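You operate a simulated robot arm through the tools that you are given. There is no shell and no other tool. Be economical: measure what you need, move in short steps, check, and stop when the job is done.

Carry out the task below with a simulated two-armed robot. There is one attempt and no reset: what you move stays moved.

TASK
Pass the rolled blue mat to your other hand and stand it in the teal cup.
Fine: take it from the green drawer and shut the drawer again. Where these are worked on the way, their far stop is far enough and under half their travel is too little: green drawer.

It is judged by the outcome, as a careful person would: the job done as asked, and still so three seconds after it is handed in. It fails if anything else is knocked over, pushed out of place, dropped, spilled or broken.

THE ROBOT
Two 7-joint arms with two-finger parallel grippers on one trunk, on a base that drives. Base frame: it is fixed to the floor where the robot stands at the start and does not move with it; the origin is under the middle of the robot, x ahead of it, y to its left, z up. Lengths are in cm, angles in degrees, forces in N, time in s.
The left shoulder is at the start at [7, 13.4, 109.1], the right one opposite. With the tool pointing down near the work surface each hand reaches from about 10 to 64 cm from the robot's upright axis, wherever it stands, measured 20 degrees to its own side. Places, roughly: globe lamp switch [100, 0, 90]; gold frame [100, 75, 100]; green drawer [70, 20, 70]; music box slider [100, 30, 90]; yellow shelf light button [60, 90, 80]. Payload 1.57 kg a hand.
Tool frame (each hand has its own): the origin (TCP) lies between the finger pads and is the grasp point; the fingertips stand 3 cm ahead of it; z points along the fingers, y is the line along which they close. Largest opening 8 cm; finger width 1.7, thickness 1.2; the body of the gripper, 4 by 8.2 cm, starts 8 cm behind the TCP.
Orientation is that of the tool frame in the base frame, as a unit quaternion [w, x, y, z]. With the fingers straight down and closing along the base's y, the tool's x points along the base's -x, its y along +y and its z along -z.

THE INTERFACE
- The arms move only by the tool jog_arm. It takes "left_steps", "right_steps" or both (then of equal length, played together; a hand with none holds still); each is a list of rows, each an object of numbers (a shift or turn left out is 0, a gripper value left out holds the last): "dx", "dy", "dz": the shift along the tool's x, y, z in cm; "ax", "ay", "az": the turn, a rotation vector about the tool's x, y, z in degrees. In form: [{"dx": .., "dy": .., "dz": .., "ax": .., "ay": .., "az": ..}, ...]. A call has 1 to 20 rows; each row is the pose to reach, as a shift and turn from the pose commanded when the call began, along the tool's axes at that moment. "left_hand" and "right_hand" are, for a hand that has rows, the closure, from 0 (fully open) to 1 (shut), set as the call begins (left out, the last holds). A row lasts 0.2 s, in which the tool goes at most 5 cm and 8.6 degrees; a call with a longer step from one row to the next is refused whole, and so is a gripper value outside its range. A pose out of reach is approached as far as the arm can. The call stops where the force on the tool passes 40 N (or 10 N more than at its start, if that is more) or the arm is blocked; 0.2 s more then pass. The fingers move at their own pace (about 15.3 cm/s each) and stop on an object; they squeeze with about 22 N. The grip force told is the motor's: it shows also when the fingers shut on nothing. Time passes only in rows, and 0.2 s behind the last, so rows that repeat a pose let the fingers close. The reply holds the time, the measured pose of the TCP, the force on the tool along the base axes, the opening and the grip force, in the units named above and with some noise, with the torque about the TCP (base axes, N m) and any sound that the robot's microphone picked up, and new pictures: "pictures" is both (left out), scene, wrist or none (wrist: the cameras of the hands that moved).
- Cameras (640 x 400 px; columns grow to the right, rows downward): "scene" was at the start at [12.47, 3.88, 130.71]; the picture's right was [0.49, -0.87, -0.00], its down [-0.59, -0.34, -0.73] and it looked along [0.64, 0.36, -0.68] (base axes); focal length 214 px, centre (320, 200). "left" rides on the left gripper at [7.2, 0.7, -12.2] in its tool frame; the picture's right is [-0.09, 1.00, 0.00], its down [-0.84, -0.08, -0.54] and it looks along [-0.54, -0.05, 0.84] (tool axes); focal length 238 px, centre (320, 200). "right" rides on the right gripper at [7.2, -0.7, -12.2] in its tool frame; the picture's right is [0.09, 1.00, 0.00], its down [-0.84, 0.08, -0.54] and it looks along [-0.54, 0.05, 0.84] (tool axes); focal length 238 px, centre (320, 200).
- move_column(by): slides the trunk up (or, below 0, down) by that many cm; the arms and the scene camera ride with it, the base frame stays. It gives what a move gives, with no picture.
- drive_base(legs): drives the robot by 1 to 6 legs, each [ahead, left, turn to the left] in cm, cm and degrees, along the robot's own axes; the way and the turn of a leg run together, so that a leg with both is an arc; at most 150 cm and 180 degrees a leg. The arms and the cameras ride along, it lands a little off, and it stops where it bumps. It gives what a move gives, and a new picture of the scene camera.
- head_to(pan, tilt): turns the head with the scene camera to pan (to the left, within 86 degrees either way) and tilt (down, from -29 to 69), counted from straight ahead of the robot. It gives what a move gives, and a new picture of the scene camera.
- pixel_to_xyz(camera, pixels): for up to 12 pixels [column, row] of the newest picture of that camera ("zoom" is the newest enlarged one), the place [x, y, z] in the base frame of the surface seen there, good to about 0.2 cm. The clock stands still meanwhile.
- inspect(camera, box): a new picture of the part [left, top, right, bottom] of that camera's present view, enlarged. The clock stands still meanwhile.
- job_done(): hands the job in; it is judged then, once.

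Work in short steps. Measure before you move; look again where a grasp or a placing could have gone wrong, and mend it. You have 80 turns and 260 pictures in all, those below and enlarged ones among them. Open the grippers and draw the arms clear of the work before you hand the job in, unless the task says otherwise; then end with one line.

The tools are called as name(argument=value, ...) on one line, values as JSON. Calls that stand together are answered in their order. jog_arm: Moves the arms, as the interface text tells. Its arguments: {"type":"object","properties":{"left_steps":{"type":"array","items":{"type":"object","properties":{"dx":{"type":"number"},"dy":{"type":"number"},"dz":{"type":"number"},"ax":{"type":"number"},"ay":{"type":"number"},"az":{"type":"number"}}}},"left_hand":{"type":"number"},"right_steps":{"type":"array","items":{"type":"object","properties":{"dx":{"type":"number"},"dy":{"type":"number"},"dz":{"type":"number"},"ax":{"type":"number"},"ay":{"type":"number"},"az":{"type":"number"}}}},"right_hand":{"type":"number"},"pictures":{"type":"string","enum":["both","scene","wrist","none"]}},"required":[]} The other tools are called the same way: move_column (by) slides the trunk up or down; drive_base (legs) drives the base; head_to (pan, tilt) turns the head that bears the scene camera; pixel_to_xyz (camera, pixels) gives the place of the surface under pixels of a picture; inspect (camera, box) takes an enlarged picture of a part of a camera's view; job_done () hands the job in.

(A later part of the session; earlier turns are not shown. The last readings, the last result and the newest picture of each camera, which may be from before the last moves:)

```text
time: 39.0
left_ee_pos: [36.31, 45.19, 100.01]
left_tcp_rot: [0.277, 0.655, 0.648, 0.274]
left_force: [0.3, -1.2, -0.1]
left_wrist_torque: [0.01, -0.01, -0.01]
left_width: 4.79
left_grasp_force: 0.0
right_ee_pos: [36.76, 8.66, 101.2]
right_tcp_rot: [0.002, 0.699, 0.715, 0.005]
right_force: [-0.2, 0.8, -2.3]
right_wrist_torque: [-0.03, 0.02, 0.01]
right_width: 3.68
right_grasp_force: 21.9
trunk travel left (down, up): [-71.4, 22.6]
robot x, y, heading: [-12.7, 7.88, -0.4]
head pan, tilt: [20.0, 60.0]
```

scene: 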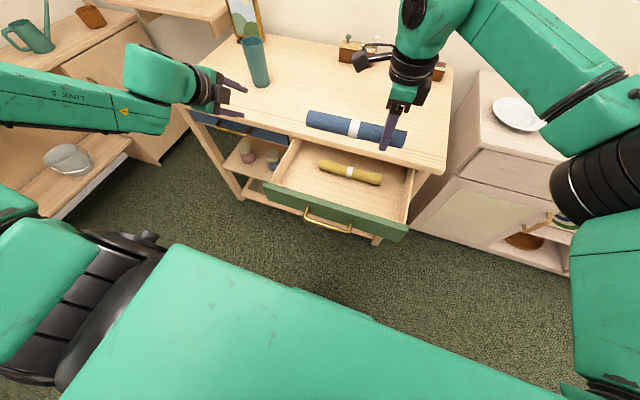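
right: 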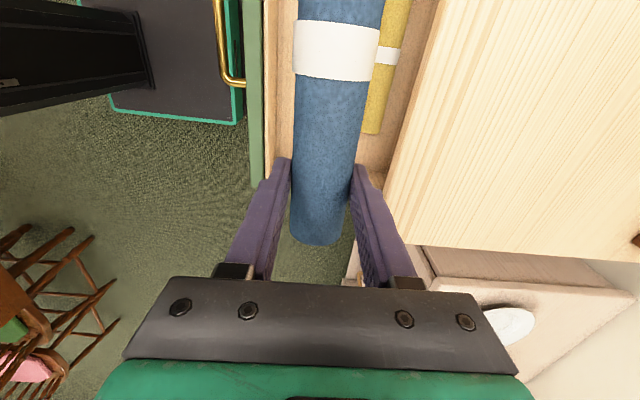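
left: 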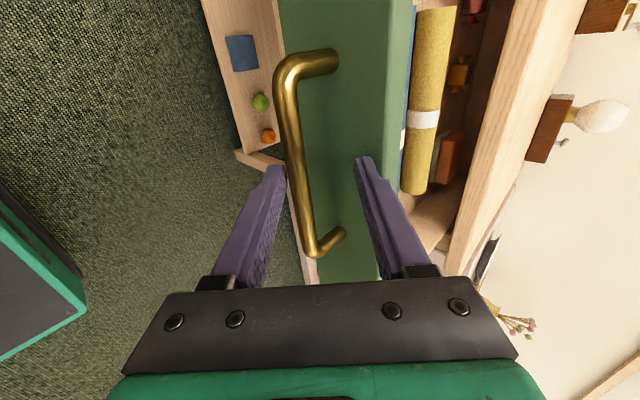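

The roll is held level. To shut the drawer I back off 24 cm, raise the right hand and shift it right to be clear, then lower the trunk 10 cm for regripping the handle with the left.

drive_base(legs=[[-24, 0, 0]])

jog_arm(right_steps=[{"dx": -3, "dz": -3}, {"dx": -6, "dz": -6}, {"dx": -9, "dz": -9}, {"dx": -12, "dz": -12}, {"dx": -14, "dz": -15}, {"dx": -14, "dz": -15}], pictures="none")

move_column(by=-10)

inspect(camera="scene", box=[0, 0, 640, 400])

```text
time: 40.8
left_ee_pos: [12.49, 45.37, 99.96]
left_tcp_rot: [0.278, 0.656, 0.646, 0.274]
left_force: [0.8, 0.3, 0.2]
left_wrist_torque: [-0.02, 0.01, 0.02]
left_width: 4.81
left_grasp_force: 0.0
right_ee_pos: [12.93, 8.57, 101.15]
right_tcp_rot: [0.001, 0.699, 0.715, 0.004]
right_force: [-0.2, 0.0, -0.9]
right_wrist_torque: [-0.05, 0.02, 0.03]
right_width: 3.68
right_grasp_force: 22.3
trunk travel left (down, up): [-71.4, 22.6]
robot x, y, heading: [-37.23, 7.93, -0.4]
head pan, tilt: [20.0, 60.0]
```

scene: 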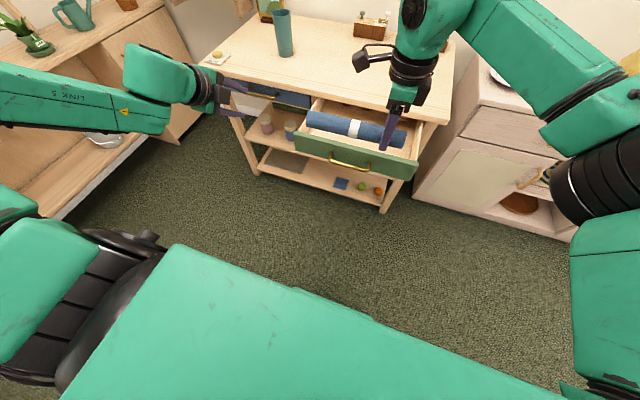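

```text
time: 42.2
left_ee_pos: [12.51, 45.38, 99.83]
left_tcp_rot: [0.278, 0.655, 0.647, 0.274]
left_force: [-0.5, 0.5, -0.5]
left_wrist_torque: [-0.03, 0.03, -0.05]
left_width: 4.8
left_grasp_force: 0.1
right_ee_pos: [13.07, -5.52, 116.31]
right_tcp_rot: [0.001, 0.7, 0.714, 0.005]
right_force: [0.7, 0.1, -0.3]
right_wrist_torque: [-0.08, 0.02, -0.02]
right_width: 3.67
right_grasp_force: 21.6
trunk travel left (down, up): [-71.4, 22.6]
robot x, y, heading: [-36.56, 8.74, -0.1]
head pan, tilt: [20.0, 60.0]
```

```text
time: 43.5
left_ee_pos: [12.41, 45.36, 89.91]
left_tcp_rot: [0.278, 0.655, 0.646, 0.275]
left_force: [-0.7, -1.0, 0.3]
left_wrist_torque: [0.01, 0.02, -0.03]
left_width: 4.8
left_grasp_force: 0.0
right_ee_pos: [12.94, -5.46, 106.37]
right_tcp_rot: [0.001, 0.7, 0.714, 0.006]
right_force: [-0.4, -0.5, -0.4]
right_wrist_torque: [-0.08, -0.03, -0.02]
right_width: 3.67
right_grasp_force: 21.3
trunk travel left (down, up): [-61.4, 32.6]
robot x, y, heading: [-36.66, 8.09, -0.6]
head pan, tilt: [20.0, 60.0]
```

```text
1.00 times, centred on (320, 200) of scene
```

zoom: 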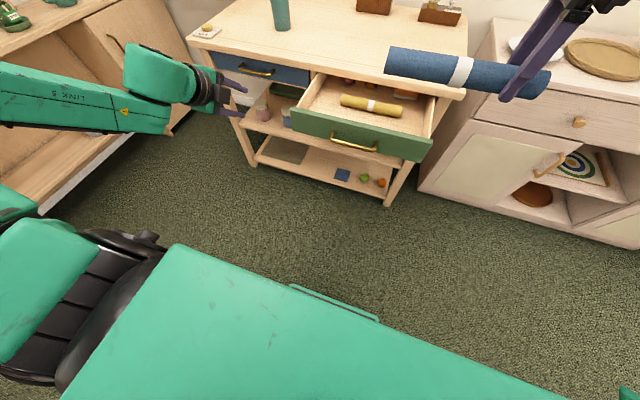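

The view of the handle is clear now, at (333–377,135–150). I measure it.

pixel_to_xyz(camera="zoom", pixels=[[335, 140], [345, 144], [355, 146], [365, 148], [373, 150], [355, 147], [310, 125], [310, 118]])

inspect(camera="scene", box=[300, 100, 420, 175])

```text
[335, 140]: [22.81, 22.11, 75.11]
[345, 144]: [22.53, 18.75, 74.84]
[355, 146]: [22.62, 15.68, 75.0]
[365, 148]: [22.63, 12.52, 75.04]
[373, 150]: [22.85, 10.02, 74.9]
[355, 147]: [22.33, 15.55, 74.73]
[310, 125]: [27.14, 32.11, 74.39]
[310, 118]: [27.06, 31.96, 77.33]
```

```text
5.33 times, centred on (360, 138) of scene
```

zoom: 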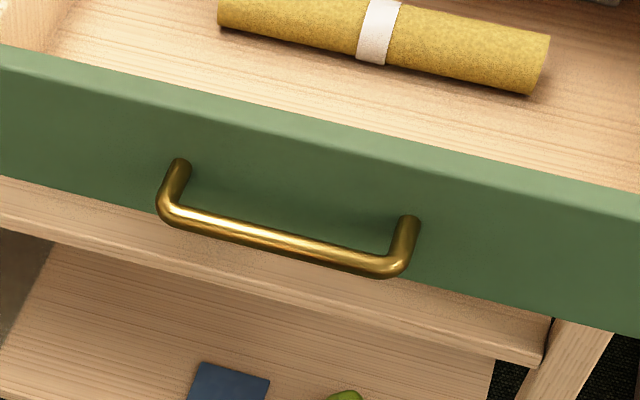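

Bar centre is about (22.8,16.5,74.6). I bring the left hand to 8 cm before it along the tool axis.

jog_arm(left_steps=[{"dx": -4, "dy": -0.5, "dz": 1}, {"dx": -8, "dy": -1, "dz": 2}, {"dx": -12, "dy": -1.5, "dz": 3.4}, {"dx": -16, "dy": -2, "dz": 4.8}, {"dx": -20, "dy": -2.5, "dz": 6.2}, {"dx": -24, "dy": -3, "dz": 7.6}, {"dx": -28.3, "dy": -3.6, "dz": 8.9}, {"dx": -28.3, "dy": -3.6, "dz": 8.9}], left_hand=0.45)

```text
time: 45.3
left_ee_pos: [15.88, 16.84, 81.43]
left_tcp_rot: [0.279, 0.654, 0.647, 0.274]
left_force: [0.1, -0.4, 0.5]
left_wrist_torque: [-0.04, -0.01, -0.02]
left_width: 4.37
left_grasp_force: 0.0
right_ee_pos: [12.97, -5.53, 106.36]
right_tcp_rot: [0.002, 0.7, 0.714, 0.006]
right_force: [0.4, 0.0, -1.4]
right_wrist_torque: [-0.08, 0.02, 0.02]
right_width: 3.68
right_grasp_force: 22.5
trunk travel left (down, up): [-61.4, 32.6]
robot x, y, heading: [-36.64, 8.14, -0.4]
head pan, tilt: [20.0, 60.0]
```

scene: 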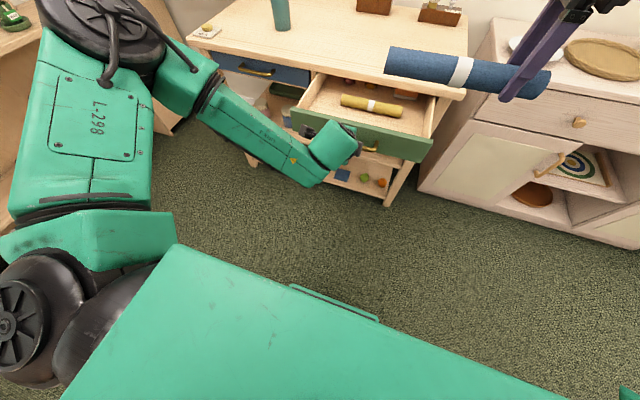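
left: 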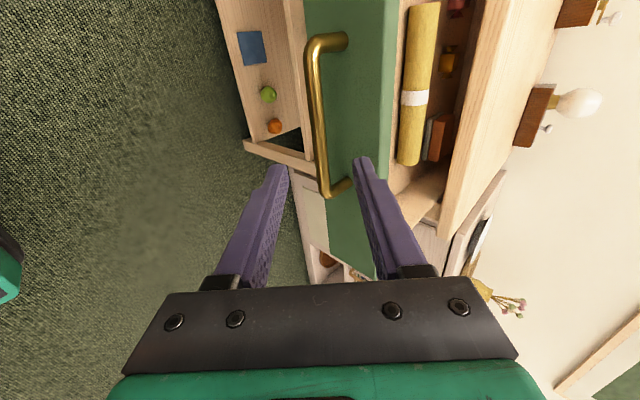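

The bar is centred between the fingers. I go in 8.5 cm and close.

jog_arm(left_steps=[{"dz": 3}, {"dz": 6}, {"dz": 8.5}, {"dz": 8.5}], pictures="none")

jog_arm(left_steps=[{}, {}, {}], left_hand=1, pictures="wrist")

```text
time: 46.3
left_ee_pos: [19.58, 20.03, 78.65]
left_tcp_rot: [0.278, 0.655, 0.647, 0.274]
left_force: [0.9, -0.7, -0.3]
left_wrist_torque: [0.05, -0.01, 0.01]
left_width: 4.41
left_grasp_force: 0.1
left hand out of reach, approached as far as the arm can: row 1, 2, 3, 4
right_ee_pos: [12.99, -5.54, 106.18]
right_tcp_rot: [0.002, 0.7, 0.714, 0.005]
right_force: [0.1, 0.6, -1.0]
right_wrist_torque: [-0.1, 0.0, -0.02]
right_width: 3.68
right_grasp_force: 22.1
trunk travel left (down, up): [-61.4, 32.6]
robot x, y, heading: [-36.56, 7.85, -0.2]
head pan, tilt: [20.0, 60.0]
```

```text
time: 47.1
left_ee_pos: [19.56, 20.01, 78.71]
left_tcp_rot: [0.278, 0.654, 0.647, 0.274]
left_force: [-0.2, 0.4, -0.4]
left_wrist_torque: [-0.02, 0.03, -0.01]
left_width: 0.0
left_grasp_force: 21.7
right_ee_pos: [13.06, -5.49, 106.26]
right_tcp_rot: [0.001, 0.7, 0.714, 0.005]
right_force: [0.0, 0.4, -1.6]
right_wrist_torque: [-0.05, 0.04, -0.01]
right_width: 3.71
right_grasp_force: 21.8
trunk travel left (down, up): [-61.4, 32.6]
robot x, y, heading: [-36.63, 7.6, -0.5]
head pan, tilt: [20.0, 60.0]
```

left: 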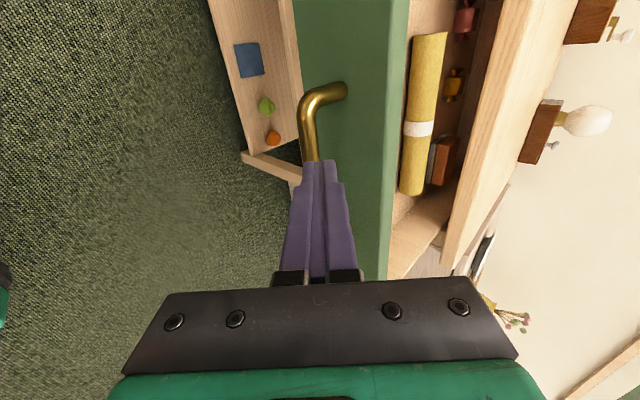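

The hand could not go further: arm limit near the robot's midline. I open, retract, shift the robot 8 cm to the right and lower the trunk 5 cm to repeat the first grasp's geometry.

jog_arm(left_steps=[{}, {}, {"dz": -2.5}, {"dz": -5}, {"dz": -5, "dx": 2}], left_hand=0.45, pictures="none")

drive_base(legs=[[0, -8, 0]])

move_column(by=-5)

```text
time: 48.3
left_ee_pos: [16.18, 22.31, 81.97]
left_tcp_rot: [0.278, 0.655, 0.647, 0.273]
left_force: [0.0, 0.4, -0.2]
left_wrist_torque: [0.01, -0.01, 0.0]
left_width: 4.4
left_grasp_force: 0.1
right_ee_pos: [13.08, -5.43, 106.32]
right_tcp_rot: [0.002, 0.7, 0.714, 0.005]
right_force: [0.1, 0.0, -1.4]
right_wrist_torque: [-0.08, 0.0, -0.01]
right_width: 3.7
right_grasp_force: 21.9
trunk travel left (down, up): [-61.4, 32.6]
robot x, y, heading: [-36.66, 7.82, -0.6]
head pan, tilt: [20.0, 60.0]
```

```text
time: 49.4
left_ee_pos: [16.1, 14.14, 81.97]
left_tcp_rot: [0.277, 0.656, 0.647, 0.273]
left_force: [-0.7, 0.4, -0.5]
left_wrist_torque: [0.02, -0.03, 0.03]
left_width: 4.4
left_grasp_force: 0.1
right_ee_pos: [12.92, -13.68, 106.28]
right_tcp_rot: [0.001, 0.7, 0.714, 0.006]
right_force: [0.3, -0.4, -1.0]
right_wrist_torque: [-0.01, 0.02, 0.01]
right_width: 3.68
right_grasp_force: 22.1
trunk travel left (down, up): [-61.4, 32.6]
robot x, y, heading: [-36.6, 0.03, -0.7]
head pan, tilt: [20.0, 60.0]
```

scene: 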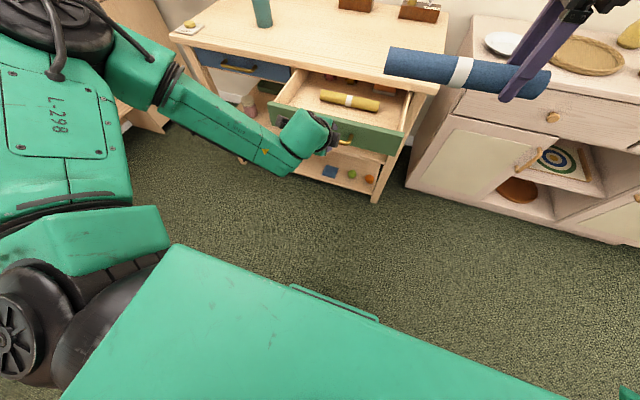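

```text
time: 50.3
left_ee_pos: [16.07, 14.17, 77.07]
left_tcp_rot: [0.279, 0.655, 0.647, 0.274]
left_force: [-0.5, 0.1, 0.4]
left_wrist_torque: [0.01, 0.02, 0.0]
left_width: 4.4
left_grasp_force: 0.1
right_ee_pos: [12.81, -13.64, 101.28]
right_tcp_rot: [0.002, 0.7, 0.714, 0.007]
right_force: [-1.2, -1.1, 0.3]
right_wrist_torque: [-0.07, 0.0, 0.01]
right_width: 3.69
right_grasp_force: 22.0
trunk travel left (down, up): [-56.4, 37.6]
robot x, y, heading: [-36.59, -0.13, -0.4]
head pan, tilt: [20.0, 60.0]
```

Left TCP is at (16.1,14.2,77.1). I align above the bar then go in along the tool axis.

jog_arm(left_steps=[{"dx": 1.5, "dy": 1.5, "dz": -0.5}, {"dx": 2.8, "dy": 2.9, "dz": -0.5}, {"dx": 2.8, "dy": 2.9, "dz": 2}, {"dx": 2.8, "dy": 2.9, "dz": 4}, {"dx": 2.8, "dy": 2.9, "dz": 5.4}, {"dx": 2.8, "dy": 2.9, "dz": 5.4}])

```text
time: 51.7
left_ee_pos: [22.21, 16.92, 75.38]
left_tcp_rot: [0.278, 0.655, 0.647, 0.274]
left_force: [0.6, 0.4, 0.2]
left_wrist_torque: [0.01, -0.01, 0.01]
left_width: 4.41
left_grasp_force: 0.2
right_ee_pos: [12.86, -13.56, 101.44]
right_tcp_rot: [0.002, 0.7, 0.714, 0.005]
right_force: [-0.9, 0.1, -1.0]
right_wrist_torque: [-0.04, -0.01, -0.02]
right_width: 3.7
right_grasp_force: 21.9
trunk travel left (down, up): [-56.4, 37.6]
robot x, y, heading: [-36.7, -0.32, -0.5]
head pan, tilt: [20.0, 60.0]
```

scene: 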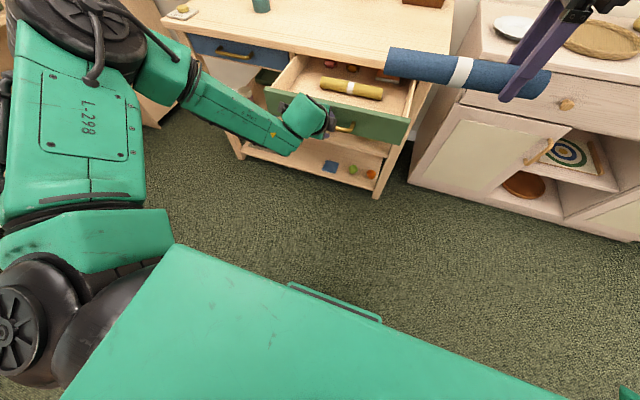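
left: 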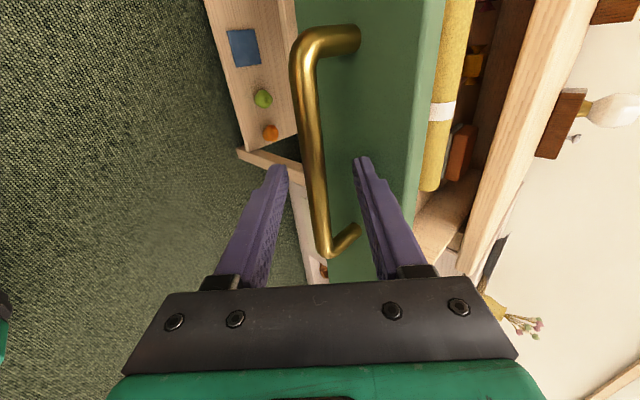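

The bar lies between the fingers. I close on it and drive ahead 20 cm to push the drawer in.

jog_arm(left_steps=[{}, {}, {}], left_hand=1, pictures="none")

drive_base(legs=[[20, 0, 0]])

```text
time: 52.5
left_ee_pos: [22.24, 16.73, 75.45]
left_tcp_rot: [0.278, 0.655, 0.647, 0.273]
left_force: [-1.6, -1.7, -7.5]
left_wrist_torque: [-0.12, 0.07, 0.04]
left_width: 1.37
left_grasp_force: 30.3
right_ee_pos: [12.92, -13.76, 101.17]
right_tcp_rot: [0.0, 0.7, 0.714, 0.004]
right_force: [-0.2, -0.7, -1.0]
right_wrist_torque: [-0.05, -0.01, 0.0]
right_width: 3.67
right_grasp_force: 21.9
trunk travel left (down, up): [-56.4, 37.6]
robot x, y, heading: [-36.8, -0.16, -0.4]
head pan, tilt: [20.0, 60.0]
```

```text
time: 54.1
left_ee_pos: [42.64, 16.73, 75.3]
left_tcp_rot: [0.278, 0.655, 0.648, 0.274]
left_force: [-2.0, 12.9, -5.3]
left_wrist_torque: [0.67, 0.13, 0.71]
left_width: 1.39
left_grasp_force: 30.3
right_ee_pos: [33.38, -13.7, 101.26]
right_tcp_rot: [0.002, 0.701, 0.713, 0.004]
right_force: [0.0, -0.2, -1.2]
right_wrist_torque: [-0.03, 0.0, 0.01]
right_width: 3.69
right_grasp_force: 21.3
trunk travel left (down, up): [-56.4, 37.6]
robot x, y, heading: [-16.7, 0.05, -0.6]
head pan, tilt: [20.0, 60.0]
```

scene: 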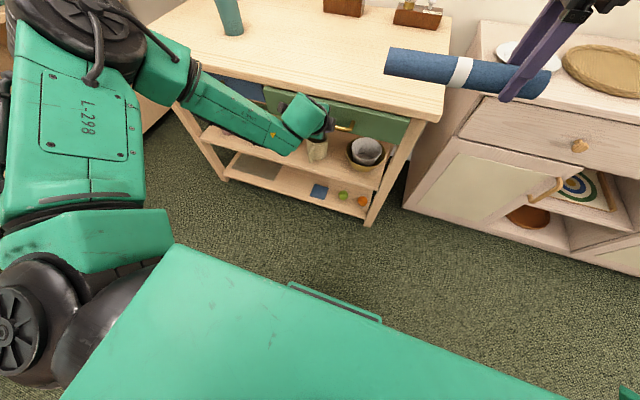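

TCP at 42.6; shut position is about 47.5. I push the rest with the arm gently, letting the force limit stop it.

jog_arm(left_steps=[{"dy": 0.7, "dz": 0.72}, {"dy": 1.4, "dz": 1.44}, {"dy": 2.1, "dz": 2.16}, {"dy": 2.8, "dz": 2.88}, {"dy": 3.2, "dz": 3.3}, {"dy": 3.5, "dz": 3.6}, {"dy": 3.8, "dz": 3.9}, {"dy": 3.8, "dz": 3.9}])

```text
time: 55.9
left_ee_pos: [47.13, 16.87, 75.37]
left_tcp_rot: [0.275, 0.658, 0.647, 0.269]
left_force: [-24.2, -1.7, -24.8]
left_wrist_torque: [0.06, 0.48, 0.31]
left_width: 1.33
left_grasp_force: 30.3
left hand out of reach, approached as far as the arm can: row 6, 7, 8
right_ee_pos: [33.18, -13.89, 101.37]
right_tcp_rot: [0.002, 0.701, 0.713, 0.005]
right_force: [0.6, -0.3, -1.4]
right_wrist_torque: [-0.04, 0.01, -0.02]
right_width: 3.69
right_grasp_force: 22.9
trunk travel left (down, up): [-56.4, 37.6]
robot x, y, heading: [-16.89, -0.06, -0.4]
head pan, tilt: [20.0, 60.0]
```

scene: 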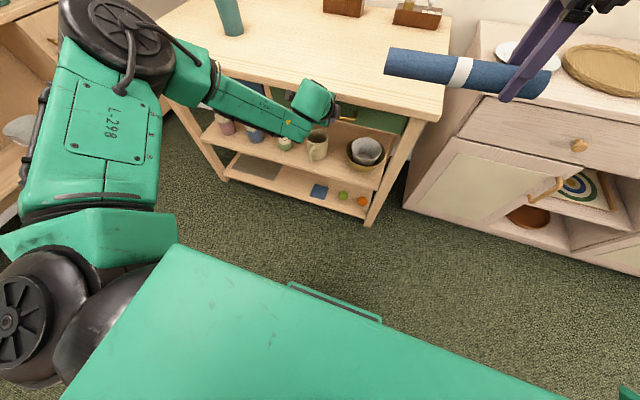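
left: 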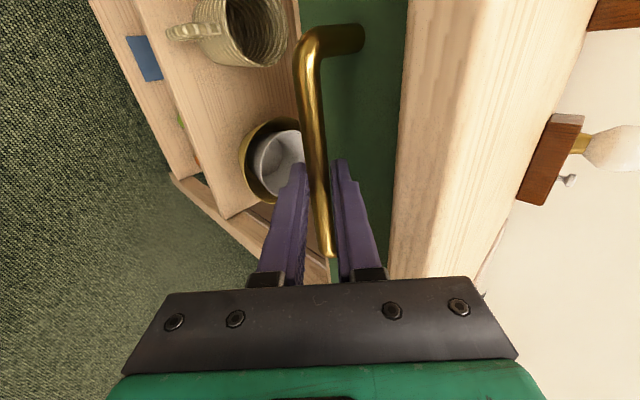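

Force −24 N in x: likely at the stop. I verify the face position (was 52.25 when shut).

pixel_to_xyz(camera="scene", pixels=[[385, 120], [390, 124], [375, 118], [400, 125]])

jog_arm(left_steps=[{}, {}, {"dz": -2.5}, {"dz": -5}, {"dz": -8}, {"dz": -8, "dx": 3}, {"dz": -8, "dx": 6}, {"dz": -8, "dx": 9}, {"dz": -8, "dx": 9}], left_hand=0.45)

```text
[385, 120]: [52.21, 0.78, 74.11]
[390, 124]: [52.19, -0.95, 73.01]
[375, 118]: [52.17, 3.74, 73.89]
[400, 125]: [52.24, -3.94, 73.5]
```

```text
time: 57.9
left_ee_pos: [42.23, 25.91, 81.64]
left_tcp_rot: [0.277, 0.655, 0.647, 0.275]
left_force: [0.6, -0.9, -0.7]
left_wrist_torque: [-0.01, 0.02, 0.02]
left_width: 4.4
left_grasp_force: 0.1
right_ee_pos: [33.29, -14.07, 101.34]
right_tcp_rot: [0.0, 0.701, 0.713, 0.006]
right_force: [-0.2, -0.1, -0.5]
right_wrist_torque: [-0.04, 0.01, -0.03]
right_width: 3.7
right_grasp_force: 22.0
trunk travel left (down, up): [-56.4, 37.6]
robot x, y, heading: [-16.29, -0.34, -0.2]
head pan, tilt: [20.0, 60.0]
```

scene: 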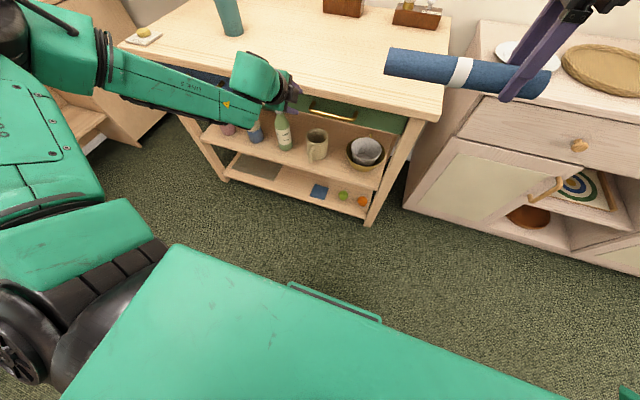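
left: 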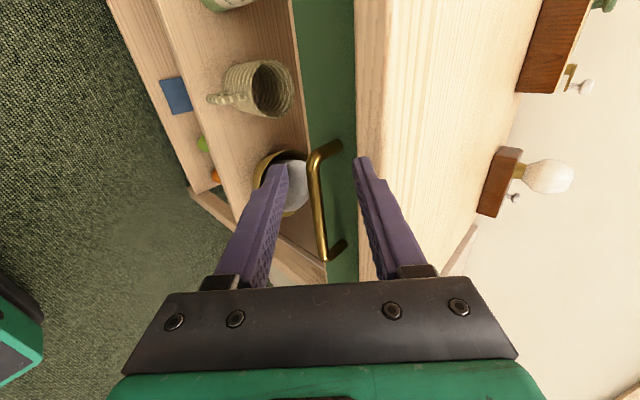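

Drawer shut (face x=52.2). I back away, raise the trunk, and turn the right hand so the roll stands upright with its long part up, and the left hand to point down.

drive_base(legs=[[-12, 0, 0]])

move_column(by=20)

jog_arm(left_steps=[{"dx": 2, "ax": 4}, {"dx": 4, "ax": 8.5}, {"dx": 6, "ax": 17}, {"dx": 8, "ax": 25.5}, {"dx": 10, "ax": 34}, {"dx": 10, "ax": 42.5}, {"dx": 10, "ax": 45}, {"dx": 10, "ax": 45}, {"dx": 10, "ax": 45}, {"dx": 10, "ax": 45}, {"dx": 10, "ax": 45}, {"dx": 10, "ax": 45}], right_steps=[{"ay": 8.5}, {"ay": 17}, {"ay": 25.5}, {"ay": 34}, {"ay": 42.5}, {"ay": 51}, {"ay": 59.5}, {"ay": 68}, {"ay": 76.5}, {"ay": 85}, {"ay": 90}, {"ay": 90}], left_hand=0.2)

```text
time: 59.1
left_ee_pos: [30.01, 26.23, 81.58]
left_tcp_rot: [0.276, 0.654, 0.648, 0.274]
left_force: [0.3, 0.2, 0.1]
left_wrist_torque: [0.0, 0.02, -0.02]
left_width: 4.4
left_grasp_force: 0.1
right_ee_pos: [21.31, -13.76, 101.23]
right_tcp_rot: [0.001, 0.7, 0.714, 0.005]
right_force: [0.0, 0.4, -1.2]
right_wrist_torque: [-0.04, -0.02, 0.0]
right_width: 3.66
right_grasp_force: 21.7
trunk travel left (down, up): [-56.4, 37.6]
robot x, y, heading: [-28.46, 0.12, -0.2]
head pan, tilt: [20.0, 60.0]
```

scene: 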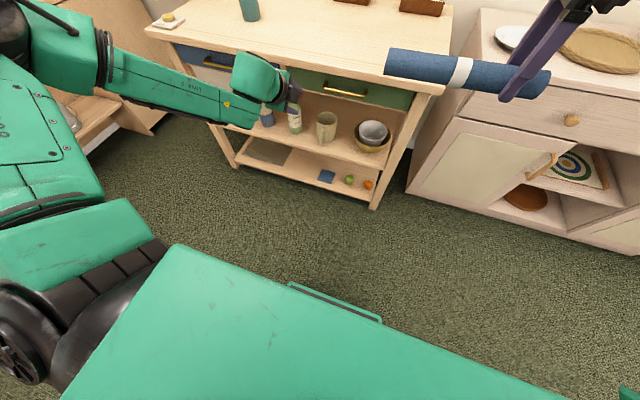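

```text
time: 61.3
left_ee_pos: [30.04, 26.23, 101.65]
left_tcp_rot: [0.277, 0.654, 0.648, 0.275]
left_force: [0.8, 0.4, 0.5]
left_wrist_torque: [-0.04, 0.0, 0.0]
left_width: 4.39
left_grasp_force: 0.1
right_ee_pos: [21.17, -13.79, 121.21]
right_tcp_rot: [0.001, 0.7, 0.714, 0.005]
right_force: [0.0, -0.5, -0.8]
right_wrist_torque: [-0.1, -0.02, 0.0]
right_width: 3.69
right_grasp_force: 22.1
trunk travel left (down, up): [-76.4, 17.6]
robot x, y, heading: [-28.55, 0.02, -0.4]
head pan, tilt: [20.0, 60.0]
```

```text
time: 63.9
left_ee_pos: [29.07, 36.05, 101.68]
left_tcp_rot: [0.006, 0.711, 0.704, 0.007]
left_force: [0.2, 0.1, 0.1]
left_wrist_torque: [-0.01, 0.0, -0.01]
left_width: 6.42
left_grasp_force: 0.0
left hand out of reach, approached as far as the arm can: row 7, 8, 9, 10, 11, 12
right_ee_pos: [21.1, -13.75, 121.35]
right_tcp_rot: [-0.504, 0.491, 0.505, 0.499]
right_force: [0.3, -1.2, -1.4]
right_wrist_torque: [-0.01, 0.02, -0.03]
right_width: 3.68
right_grasp_force: 21.1
trunk travel left (down, up): [-76.4, 17.6]
robot x, y, heading: [-28.76, -0.2, -0.7]
head pan, tilt: [20.0, 60.0]
```

scene: 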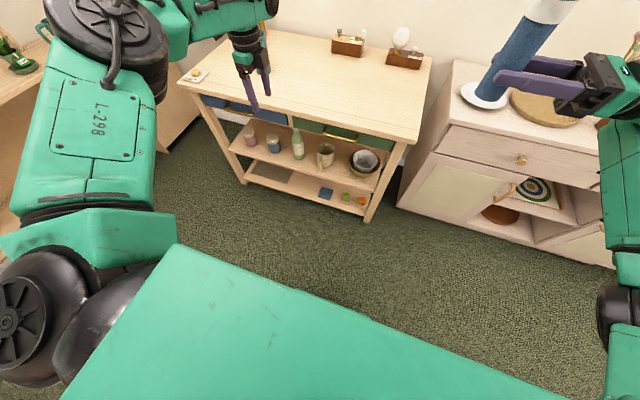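
right: 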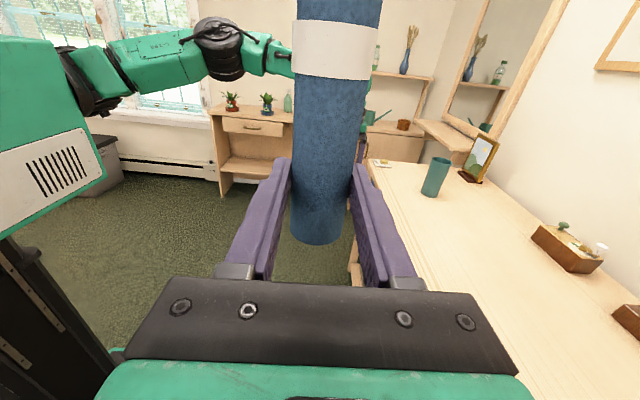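
left: 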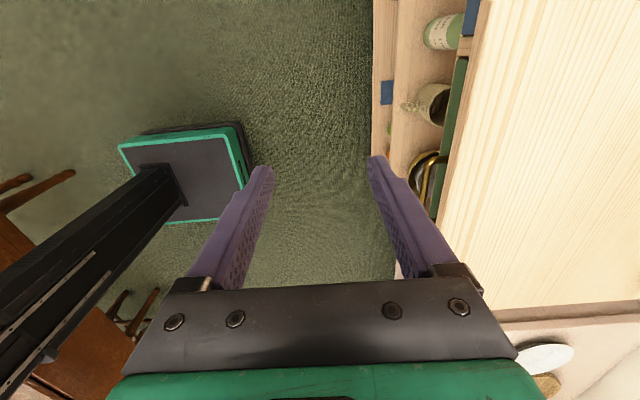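

The roll stands upright in the right hand (top about 17 cm above its TCP). I bring it to the middle, lower, to about (12, 9, 97) for the left hand to take it from above.

jog_arm(right_steps=[{"dx": -3, "dy": -1.1, "dz": 2.8}, {"dx": -6, "dy": -2.2, "dz": 5.6}, {"dx": -9, "dy": -3.4, "dz": 8.4}, {"dx": -12, "dy": -4.5, "dz": 11.2}, {"dx": -15, "dy": -5.6, "dz": 14}, {"dx": -18, "dy": -6.8, "dz": 16.8}, {"dx": -21, "dy": -7.9, "dz": 19.6}, {"dx": -24, "dy": -9, "dz": 22.4}, {"dx": -24, "dy": -9, "dz": 22.4}])

```text
time: 65.9
left_ee_pos: [29.11, 35.99, 101.71]
left_tcp_rot: [0.006, 0.71, 0.704, 0.006]
left_force: [0.2, -1.1, -0.2]
left_wrist_torque: [0.02, 0.0, 0.02]
left_width: 6.39
left_grasp_force: 0.0
right_ee_pos: [11.85, 8.7, 97.22]
right_tcp_rot: [-0.504, 0.491, 0.505, 0.499]
right_force: [0.7, 0.0, -0.8]
right_wrist_torque: [-0.02, -0.03, 0.03]
right_width: 3.71
right_grasp_force: 22.1
trunk travel left (down, up): [-76.4, 17.6]
robot x, y, heading: [-28.8, -0.11, -0.4]
head pan, tilt: [20.0, 60.0]
```

scene: 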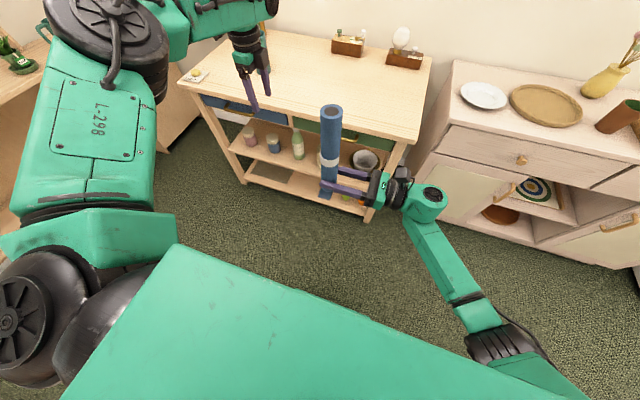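
right: 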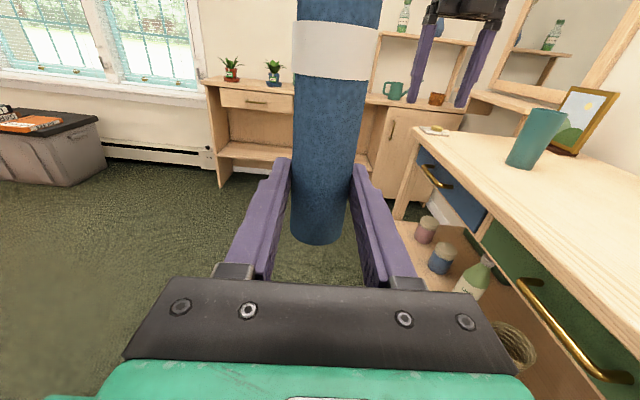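

Excellent view: the roll stands with top at (332,109). I measure the top and its side.

pixel_to_xyz(camera="scene", pixels=[[331, 104], [321, 108], [342, 109], [331, 115], [331, 130], [327, 190], [331, 109]])

inspect(camera="scene", box=[280, 90, 400, 210])

```text
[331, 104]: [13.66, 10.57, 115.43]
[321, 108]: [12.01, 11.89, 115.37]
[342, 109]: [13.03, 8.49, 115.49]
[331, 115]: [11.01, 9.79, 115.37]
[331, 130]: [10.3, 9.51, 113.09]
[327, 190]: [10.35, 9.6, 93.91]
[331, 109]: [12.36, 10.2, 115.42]
```

```text
3.33 times, centred on (340, 150) of scene
```

zoom: 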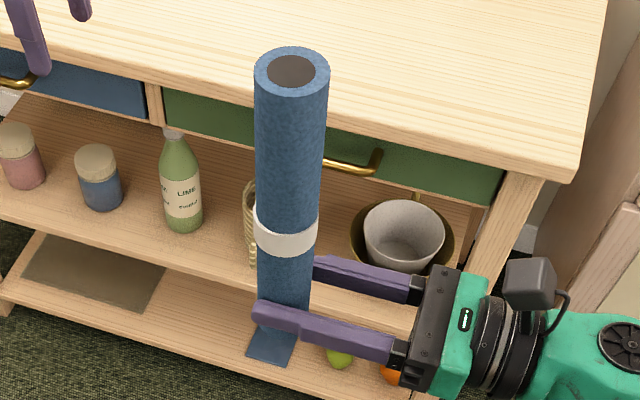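

Roll top centre is (12.3,10.2,115.4), radius ≈1.9. I raise the left hand to z≈121 and bring it over the roll.

jog_arm(left_steps=[{"dz": -4.5}, {"dy": -1, "dz": -9}, {"dy": -2, "dz": -13.5}, {"dy": -4, "dz": -17.5}, {"dx": -3, "dy": -7, "dz": -19.6}, {"dx": -6, "dy": -9, "dz": -19.6}, {"dx": -10, "dy": -11, "dz": -19.6}, {"dx": -14, "dy": -13, "dz": -19.6}, {"dx": -18, "dy": -15, "dz": -19.6}, {"dx": -22, "dy": -16.8, "dz": -19.6}, {"dx": -25.8, "dy": -16.8, "dz": -19.6}, {"dx": -25.8, "dy": -16.8, "dz": -19.6}], left_hand=0.2)

```text
time: 68.5
left_ee_pos: [12.04, 10.77, 121.09]
left_tcp_rot: [0.006, 0.71, 0.704, 0.006]
left_force: [-0.8, 0.7, -0.8]
left_wrist_torque: [-0.01, 0.03, 0.02]
left_width: 6.38
left_grasp_force: 0.0
right_ee_pos: [12.03, 8.74, 97.3]
right_tcp_rot: [-0.504, 0.491, 0.506, 0.499]
right_force: [0.6, 0.4, -1.1]
right_wrist_torque: [-0.01, -0.01, 0.0]
right_width: 3.69
right_grasp_force: 21.9
trunk travel left (down, up): [-76.4, 17.6]
robot x, y, heading: [-28.77, -0.25, -0.5]
head pan, tilt: [20.0, 60.0]
```

scene: 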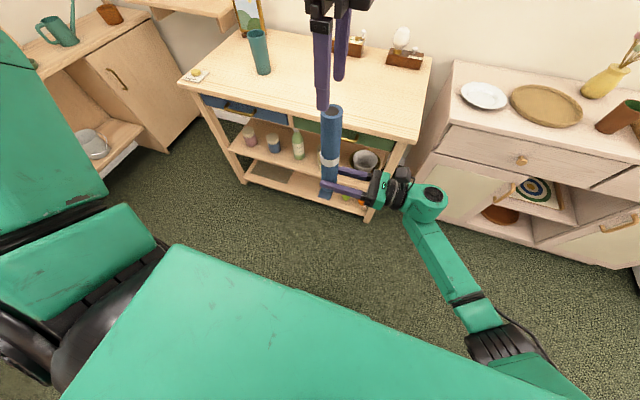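
left: 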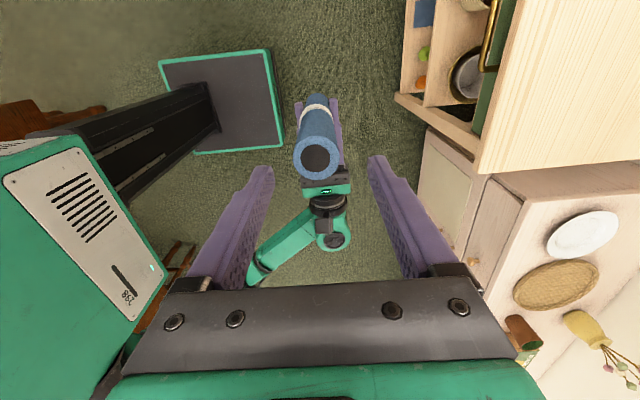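

The roll end sits centred between the left fingers. I descend 8 cm around it with a small correction, then check.

jog_arm(left_steps=[{"dx": -0.55, "dy": 0.25}, {"dx": -0.55, "dy": 0.2, "dz": 2.5}, {"dx": -0.55, "dy": 0.15, "dz": 5}, {"dx": -0.55, "dy": 0.1, "dz": 7}, {"dx": -0.55, "dy": 0.1, "dz": 8.1}, {"dx": -0.55, "dy": 0.1, "dz": 8.1}])

```text
time: 69.9
left_ee_pos: [12.26, 9.94, 112.89]
left_tcp_rot: [0.006, 0.71, 0.704, 0.007]
left_force: [0.9, -0.5, -0.2]
left_wrist_torque: [0.01, -0.01, 0.0]
left_width: 6.4
left_grasp_force: 0.1
right_ee_pos: [11.99, 8.62, 97.3]
right_tcp_rot: [-0.504, 0.492, 0.505, 0.499]
right_force: [-0.1, 0.0, -0.9]
right_wrist_torque: [-0.04, -0.02, 0.01]
right_width: 3.69
right_grasp_force: 22.3
trunk travel left (down, up): [-76.4, 17.6]
robot x, y, heading: [-28.15, -0.24, -0.4]
head pan, tilt: [20.0, 60.0]
```

scene: 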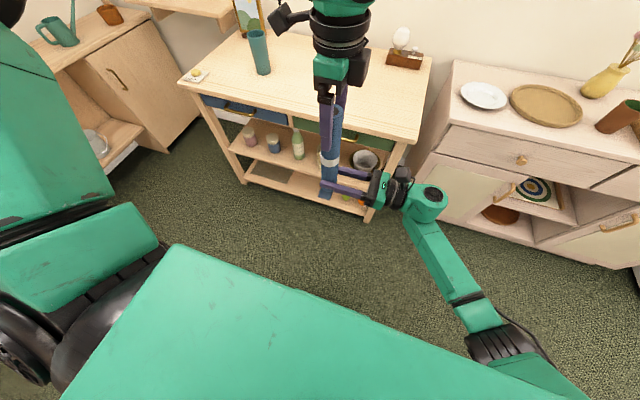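
left: 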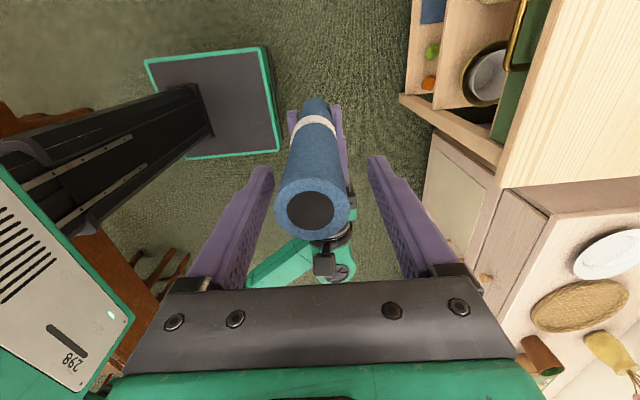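

The roll end is between the fingers. I close the left hand, then open the right once the grip is confirmed.

jog_arm(left_steps=[{}, {}, {}, {}], left_hand=1, pictures="wrist")

```text
time: 70.9
left_ee_pos: [12.25, 10.02, 112.97]
left_tcp_rot: [0.004, 0.711, 0.703, 0.006]
left_force: [-15.2, -0.2, 6.7]
left_wrist_torque: [0.02, 1.75, 0.13]
left_width: 3.78
left_grasp_force: 21.6
right_ee_pos: [12.0, 8.45, 97.31]
right_tcp_rot: [-0.503, 0.492, 0.505, 0.5]
right_force: [15.7, 0.2, -8.3]
right_wrist_torque: [-0.19, 0.69, -0.3]
right_width: 3.69
right_grasp_force: 22.2
trunk travel left (down, up): [-76.4, 17.6]
robot x, y, heading: [-28.5, 0.25, -0.3]
head pan, tilt: [20.0, 60.0]
```

left: 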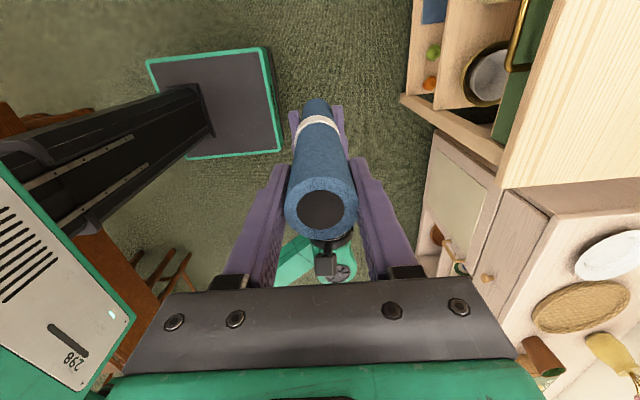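

The left grip holds (3.78, 21.6 N). I open the right hand and withdraw it to the right.

jog_arm(right_steps=[{}, {}, {}, {"dz": -3}, {"dz": -7}, {"dz": -11}, {"dz": -15}, {"dz": -18}, {"dz": -18}], right_hand=0.2, pictures="scene")

inspect(camera="left", box=[0, 0, 640, 400])

```text
time: 72.9
left_ee_pos: [12.28, 10.09, 112.9]
left_tcp_rot: [0.005, 0.71, 0.704, 0.006]
left_force: [-0.1, 0.0, 0.8]
left_wrist_torque: [-0.02, -0.03, 0.0]
left_width: 3.69
left_grasp_force: 21.4
right_ee_pos: [12.23, -9.54, 97.19]
right_tcp_rot: [-0.504, 0.492, 0.506, 0.499]
right_force: [0.1, 0.4, 0.0]
right_wrist_torque: [0.02, 0.01, 0.01]
right_width: 6.38
right_grasp_force: 0.0
trunk travel left (down, up): [-76.4, 17.6]
robot x, y, heading: [-28.75, -0.06, -0.3]
head pan, tilt: [20.0, 60.0]
```

scene: 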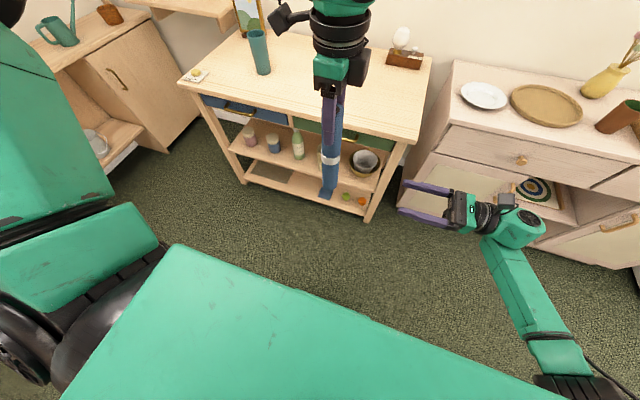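

```text
1.00 times, centred on (320, 200) of left
```

zoom: 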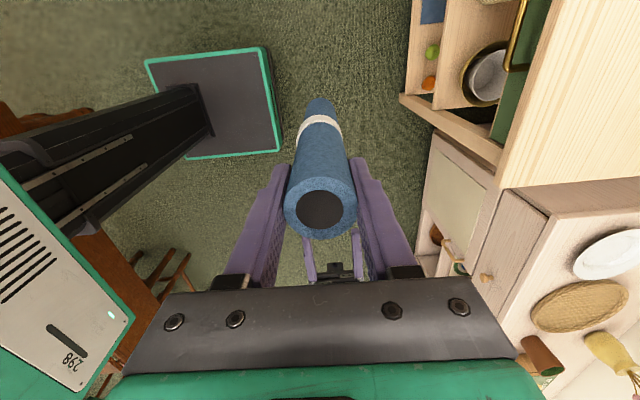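

The left hand alone holds the roll hanging straight. I raise the trunk, tuck the right hand back, and drive left in front of the cup.

move_column(by=12)

jog_arm(right_steps=[{"dy": -3, "dz": -2}, {"dy": -6, "dz": -4}, {"dy": -9, "dz": -6}, {"dy": -12, "dz": -8}, {"dy": -12, "dz": -8}], pictures="none")

drive_base(legs=[[0, 41, 0]])

```text
time: 74.4
left_ee_pos: [12.22, 10.1, 124.84]
left_tcp_rot: [0.005, 0.71, 0.704, 0.006]
left_force: [-1.0, -0.2, -0.6]
left_wrist_torque: [-0.01, 0.01, 0.0]
left_width: 3.71
left_grasp_force: 22.5
right_ee_pos: [12.34, -9.67, 109.19]
right_tcp_rot: [-0.504, 0.492, 0.505, 0.499]
right_force: [0.3, 0.2, 1.2]
right_wrist_torque: [0.0, 0.03, -0.01]
right_width: 6.43
right_grasp_force: 0.0
trunk travel left (down, up): [-88.4, 5.6]
robot x, y, heading: [-28.31, 0.06, -0.6]
head pan, tilt: [20.0, 60.0]
```

```text
time: 75.6
left_ee_pos: [12.28, 10.01, 124.92]
left_tcp_rot: [0.005, 0.71, 0.704, 0.006]
left_force: [0.0, 0.6, -1.7]
left_wrist_torque: [-0.02, 0.0, -0.04]
left_width: 3.73
left_grasp_force: 22.0
right_ee_pos: [0.54, -18.22, 109.22]
right_tcp_rot: [-0.504, 0.491, 0.506, 0.498]
right_force: [0.0, -1.0, 0.4]
right_wrist_torque: [0.01, -0.02, -0.03]
right_width: 6.39
right_grasp_force: 0.1
trunk travel left (down, up): [-88.4, 5.6]
robot x, y, heading: [-28.4, -0.03, -0.5]
head pan, tilt: [20.0, 60.0]
```

```text
time: 78.1
left_ee_pos: [12.15, 50.78, 124.95]
left_tcp_rot: [0.004, 0.707, 0.707, 0.007]
left_force: [0.5, 0.2, -0.8]
left_wrist_torque: [0.02, 0.0, 0.0]
left_width: 3.71
left_grasp_force: 22.2
right_ee_pos: [0.77, 22.44, 109.13]
right_tcp_rot: [-0.506, 0.489, 0.507, 0.498]
right_force: [0.1, -0.2, -0.2]
right_wrist_torque: [0.01, 0.01, 0.01]
right_width: 6.38
right_grasp_force: 0.2
trunk travel left (down, up): [-88.4, 5.6]
robot x, y, heading: [-28.73, 40.38, -0.2]
head pan, tilt: [20.0, 60.0]
```

scene: 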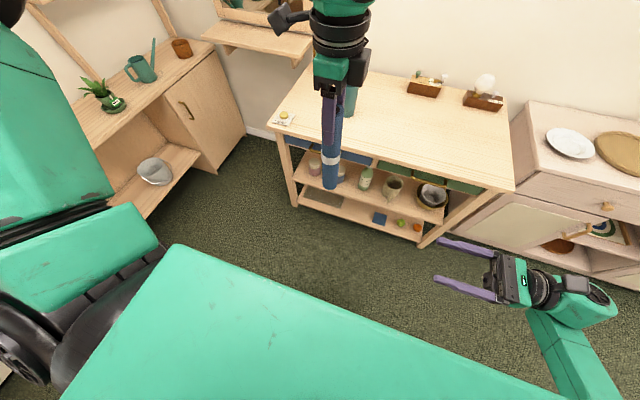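

I check where the left cabinet with the plant lies relative to my left elbow before driving ahead, plus the wall shelf near the frame.

pixel_to_xyz(camera="scene", pixels=[[100, 95], [142, 70], [110, 115], [260, 40], [25, 40], [20, 150], [10, 60], [345, 100], [352, 112], [285, 119], [30, 5], [310, 55]])

head_to(pan=65, tilt=40)

```text
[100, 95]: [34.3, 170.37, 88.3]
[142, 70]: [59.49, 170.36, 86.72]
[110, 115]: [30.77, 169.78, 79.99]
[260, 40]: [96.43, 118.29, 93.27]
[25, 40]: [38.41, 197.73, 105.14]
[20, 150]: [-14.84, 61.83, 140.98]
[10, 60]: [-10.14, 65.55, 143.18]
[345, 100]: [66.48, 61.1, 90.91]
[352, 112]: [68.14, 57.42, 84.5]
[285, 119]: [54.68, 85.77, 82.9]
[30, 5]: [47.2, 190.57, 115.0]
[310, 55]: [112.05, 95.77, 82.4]
```

```text
time: 79.2
left_ee_pos: [12.17, 50.91, 124.93]
left_tcp_rot: [0.005, 0.707, 0.707, 0.006]
left_force: [-0.3, -0.4, -0.8]
left_wrist_torque: [-0.04, 0.0, 0.01]
left_width: 3.68
left_grasp_force: 21.7
right_ee_pos: [0.79, 22.52, 109.02]
right_tcp_rot: [-0.506, 0.488, 0.508, 0.497]
right_force: [-0.3, -0.2, 0.3]
right_wrist_torque: [0.01, 0.01, 0.01]
right_width: 6.42
right_grasp_force: 0.1
trunk travel left (down, up): [-88.4, 5.6]
robot x, y, heading: [-28.33, 40.19, 0.3]
head pan, tilt: [65.0, 40.0]
```

scene: 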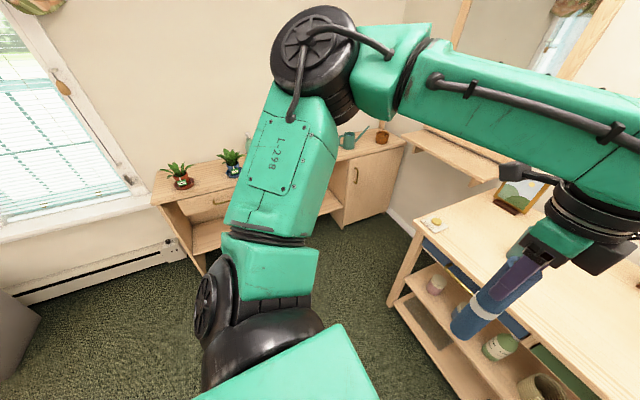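

Plenty of room on the left (cabinet at y≈170). I drive 38 cm ahead and look at the cup.

drive_base(legs=[[38, 0, 0]])

head_to(pan=30, tilt=42)

```text
time: 81.7
left_ee_pos: [50.96, 51.44, 124.96]
left_tcp_rot: [0.005, 0.705, 0.709, 0.006]
left_force: [0.3, -0.4, -0.7]
left_wrist_torque: [-0.04, -0.04, 0.01]
left_width: 3.71
left_grasp_force: 21.9
right_ee_pos: [39.67, 23.02, 109.18]
right_tcp_rot: [-0.508, 0.487, 0.51, 0.495]
right_force: [-0.5, 1.1, -0.1]
right_wrist_torque: [-0.03, -0.03, -0.02]
right_width: 6.4
right_grasp_force: 0.1
trunk travel left (down, up): [-88.4, 5.6]
robot x, y, heading: [10.64, 40.63, 0.3]
head pan, tilt: [65.0, 40.0]
```

scene: 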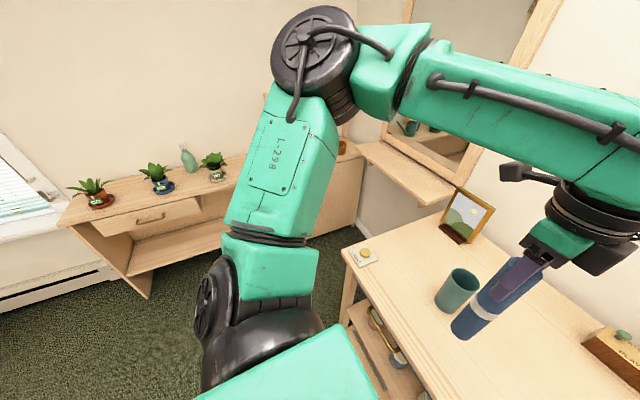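

```text
time: 82.7
left_ee_pos: [51.07, 51.44, 124.89]
left_tcp_rot: [0.005, 0.705, 0.709, 0.007]
left_force: [-0.3, -0.3, -1.8]
left_wrist_torque: [0.02, 0.02, -0.06]
left_width: 3.72
left_grasp_force: 22.0
right_ee_pos: [39.95, 22.88, 109.17]
right_tcp_rot: [-0.508, 0.487, 0.51, 0.495]
right_force: [0.1, 0.2, -0.2]
right_wrist_torque: [-0.01, -0.01, -0.01]
right_width: 6.4
right_grasp_force: 0.0
trunk travel left (down, up): [-88.4, 5.6]
robot x, y, heading: [10.85, 40.65, 0.5]
head pan, tilt: [30.0, 42.0]
```

scene: 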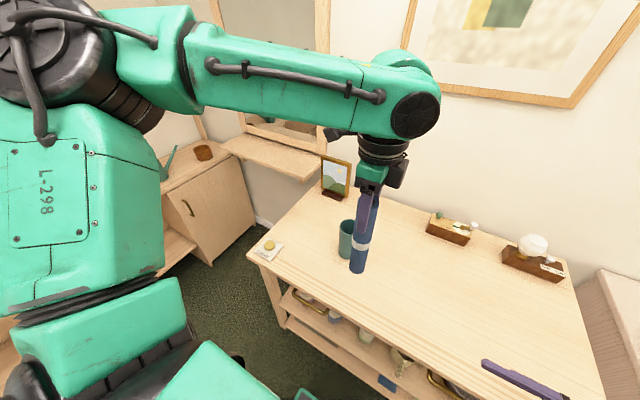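

The cup is partly hidden; I zoom both on it and look with the left wrist camera.

inspect(camera="scene", box=[310, 200, 400, 290])

inspect(camera="left", box=[0, 0, 640, 400])

```text
4.44 times, centred on (355, 245) of scene
```

zoom: 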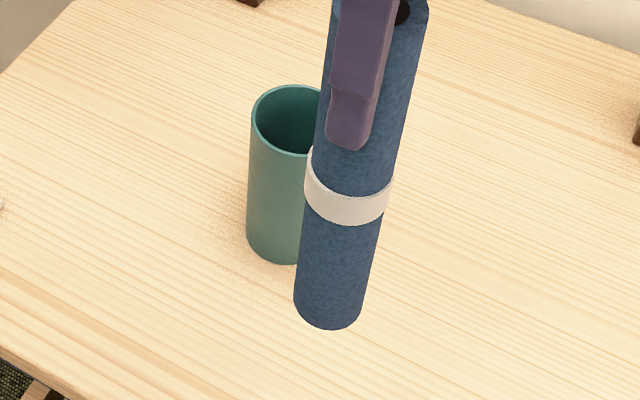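

```text
1.00 times, centred on (320, 200) of left
```

zoom: 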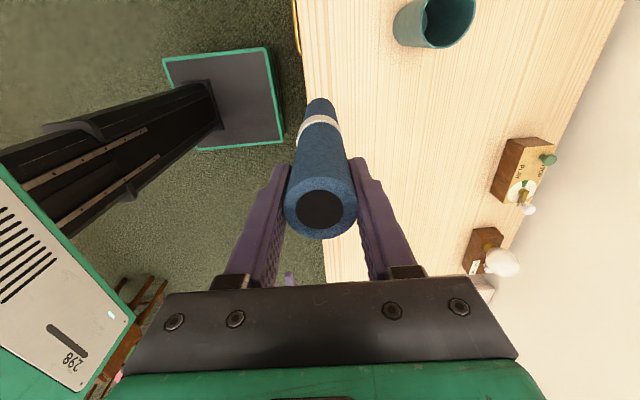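

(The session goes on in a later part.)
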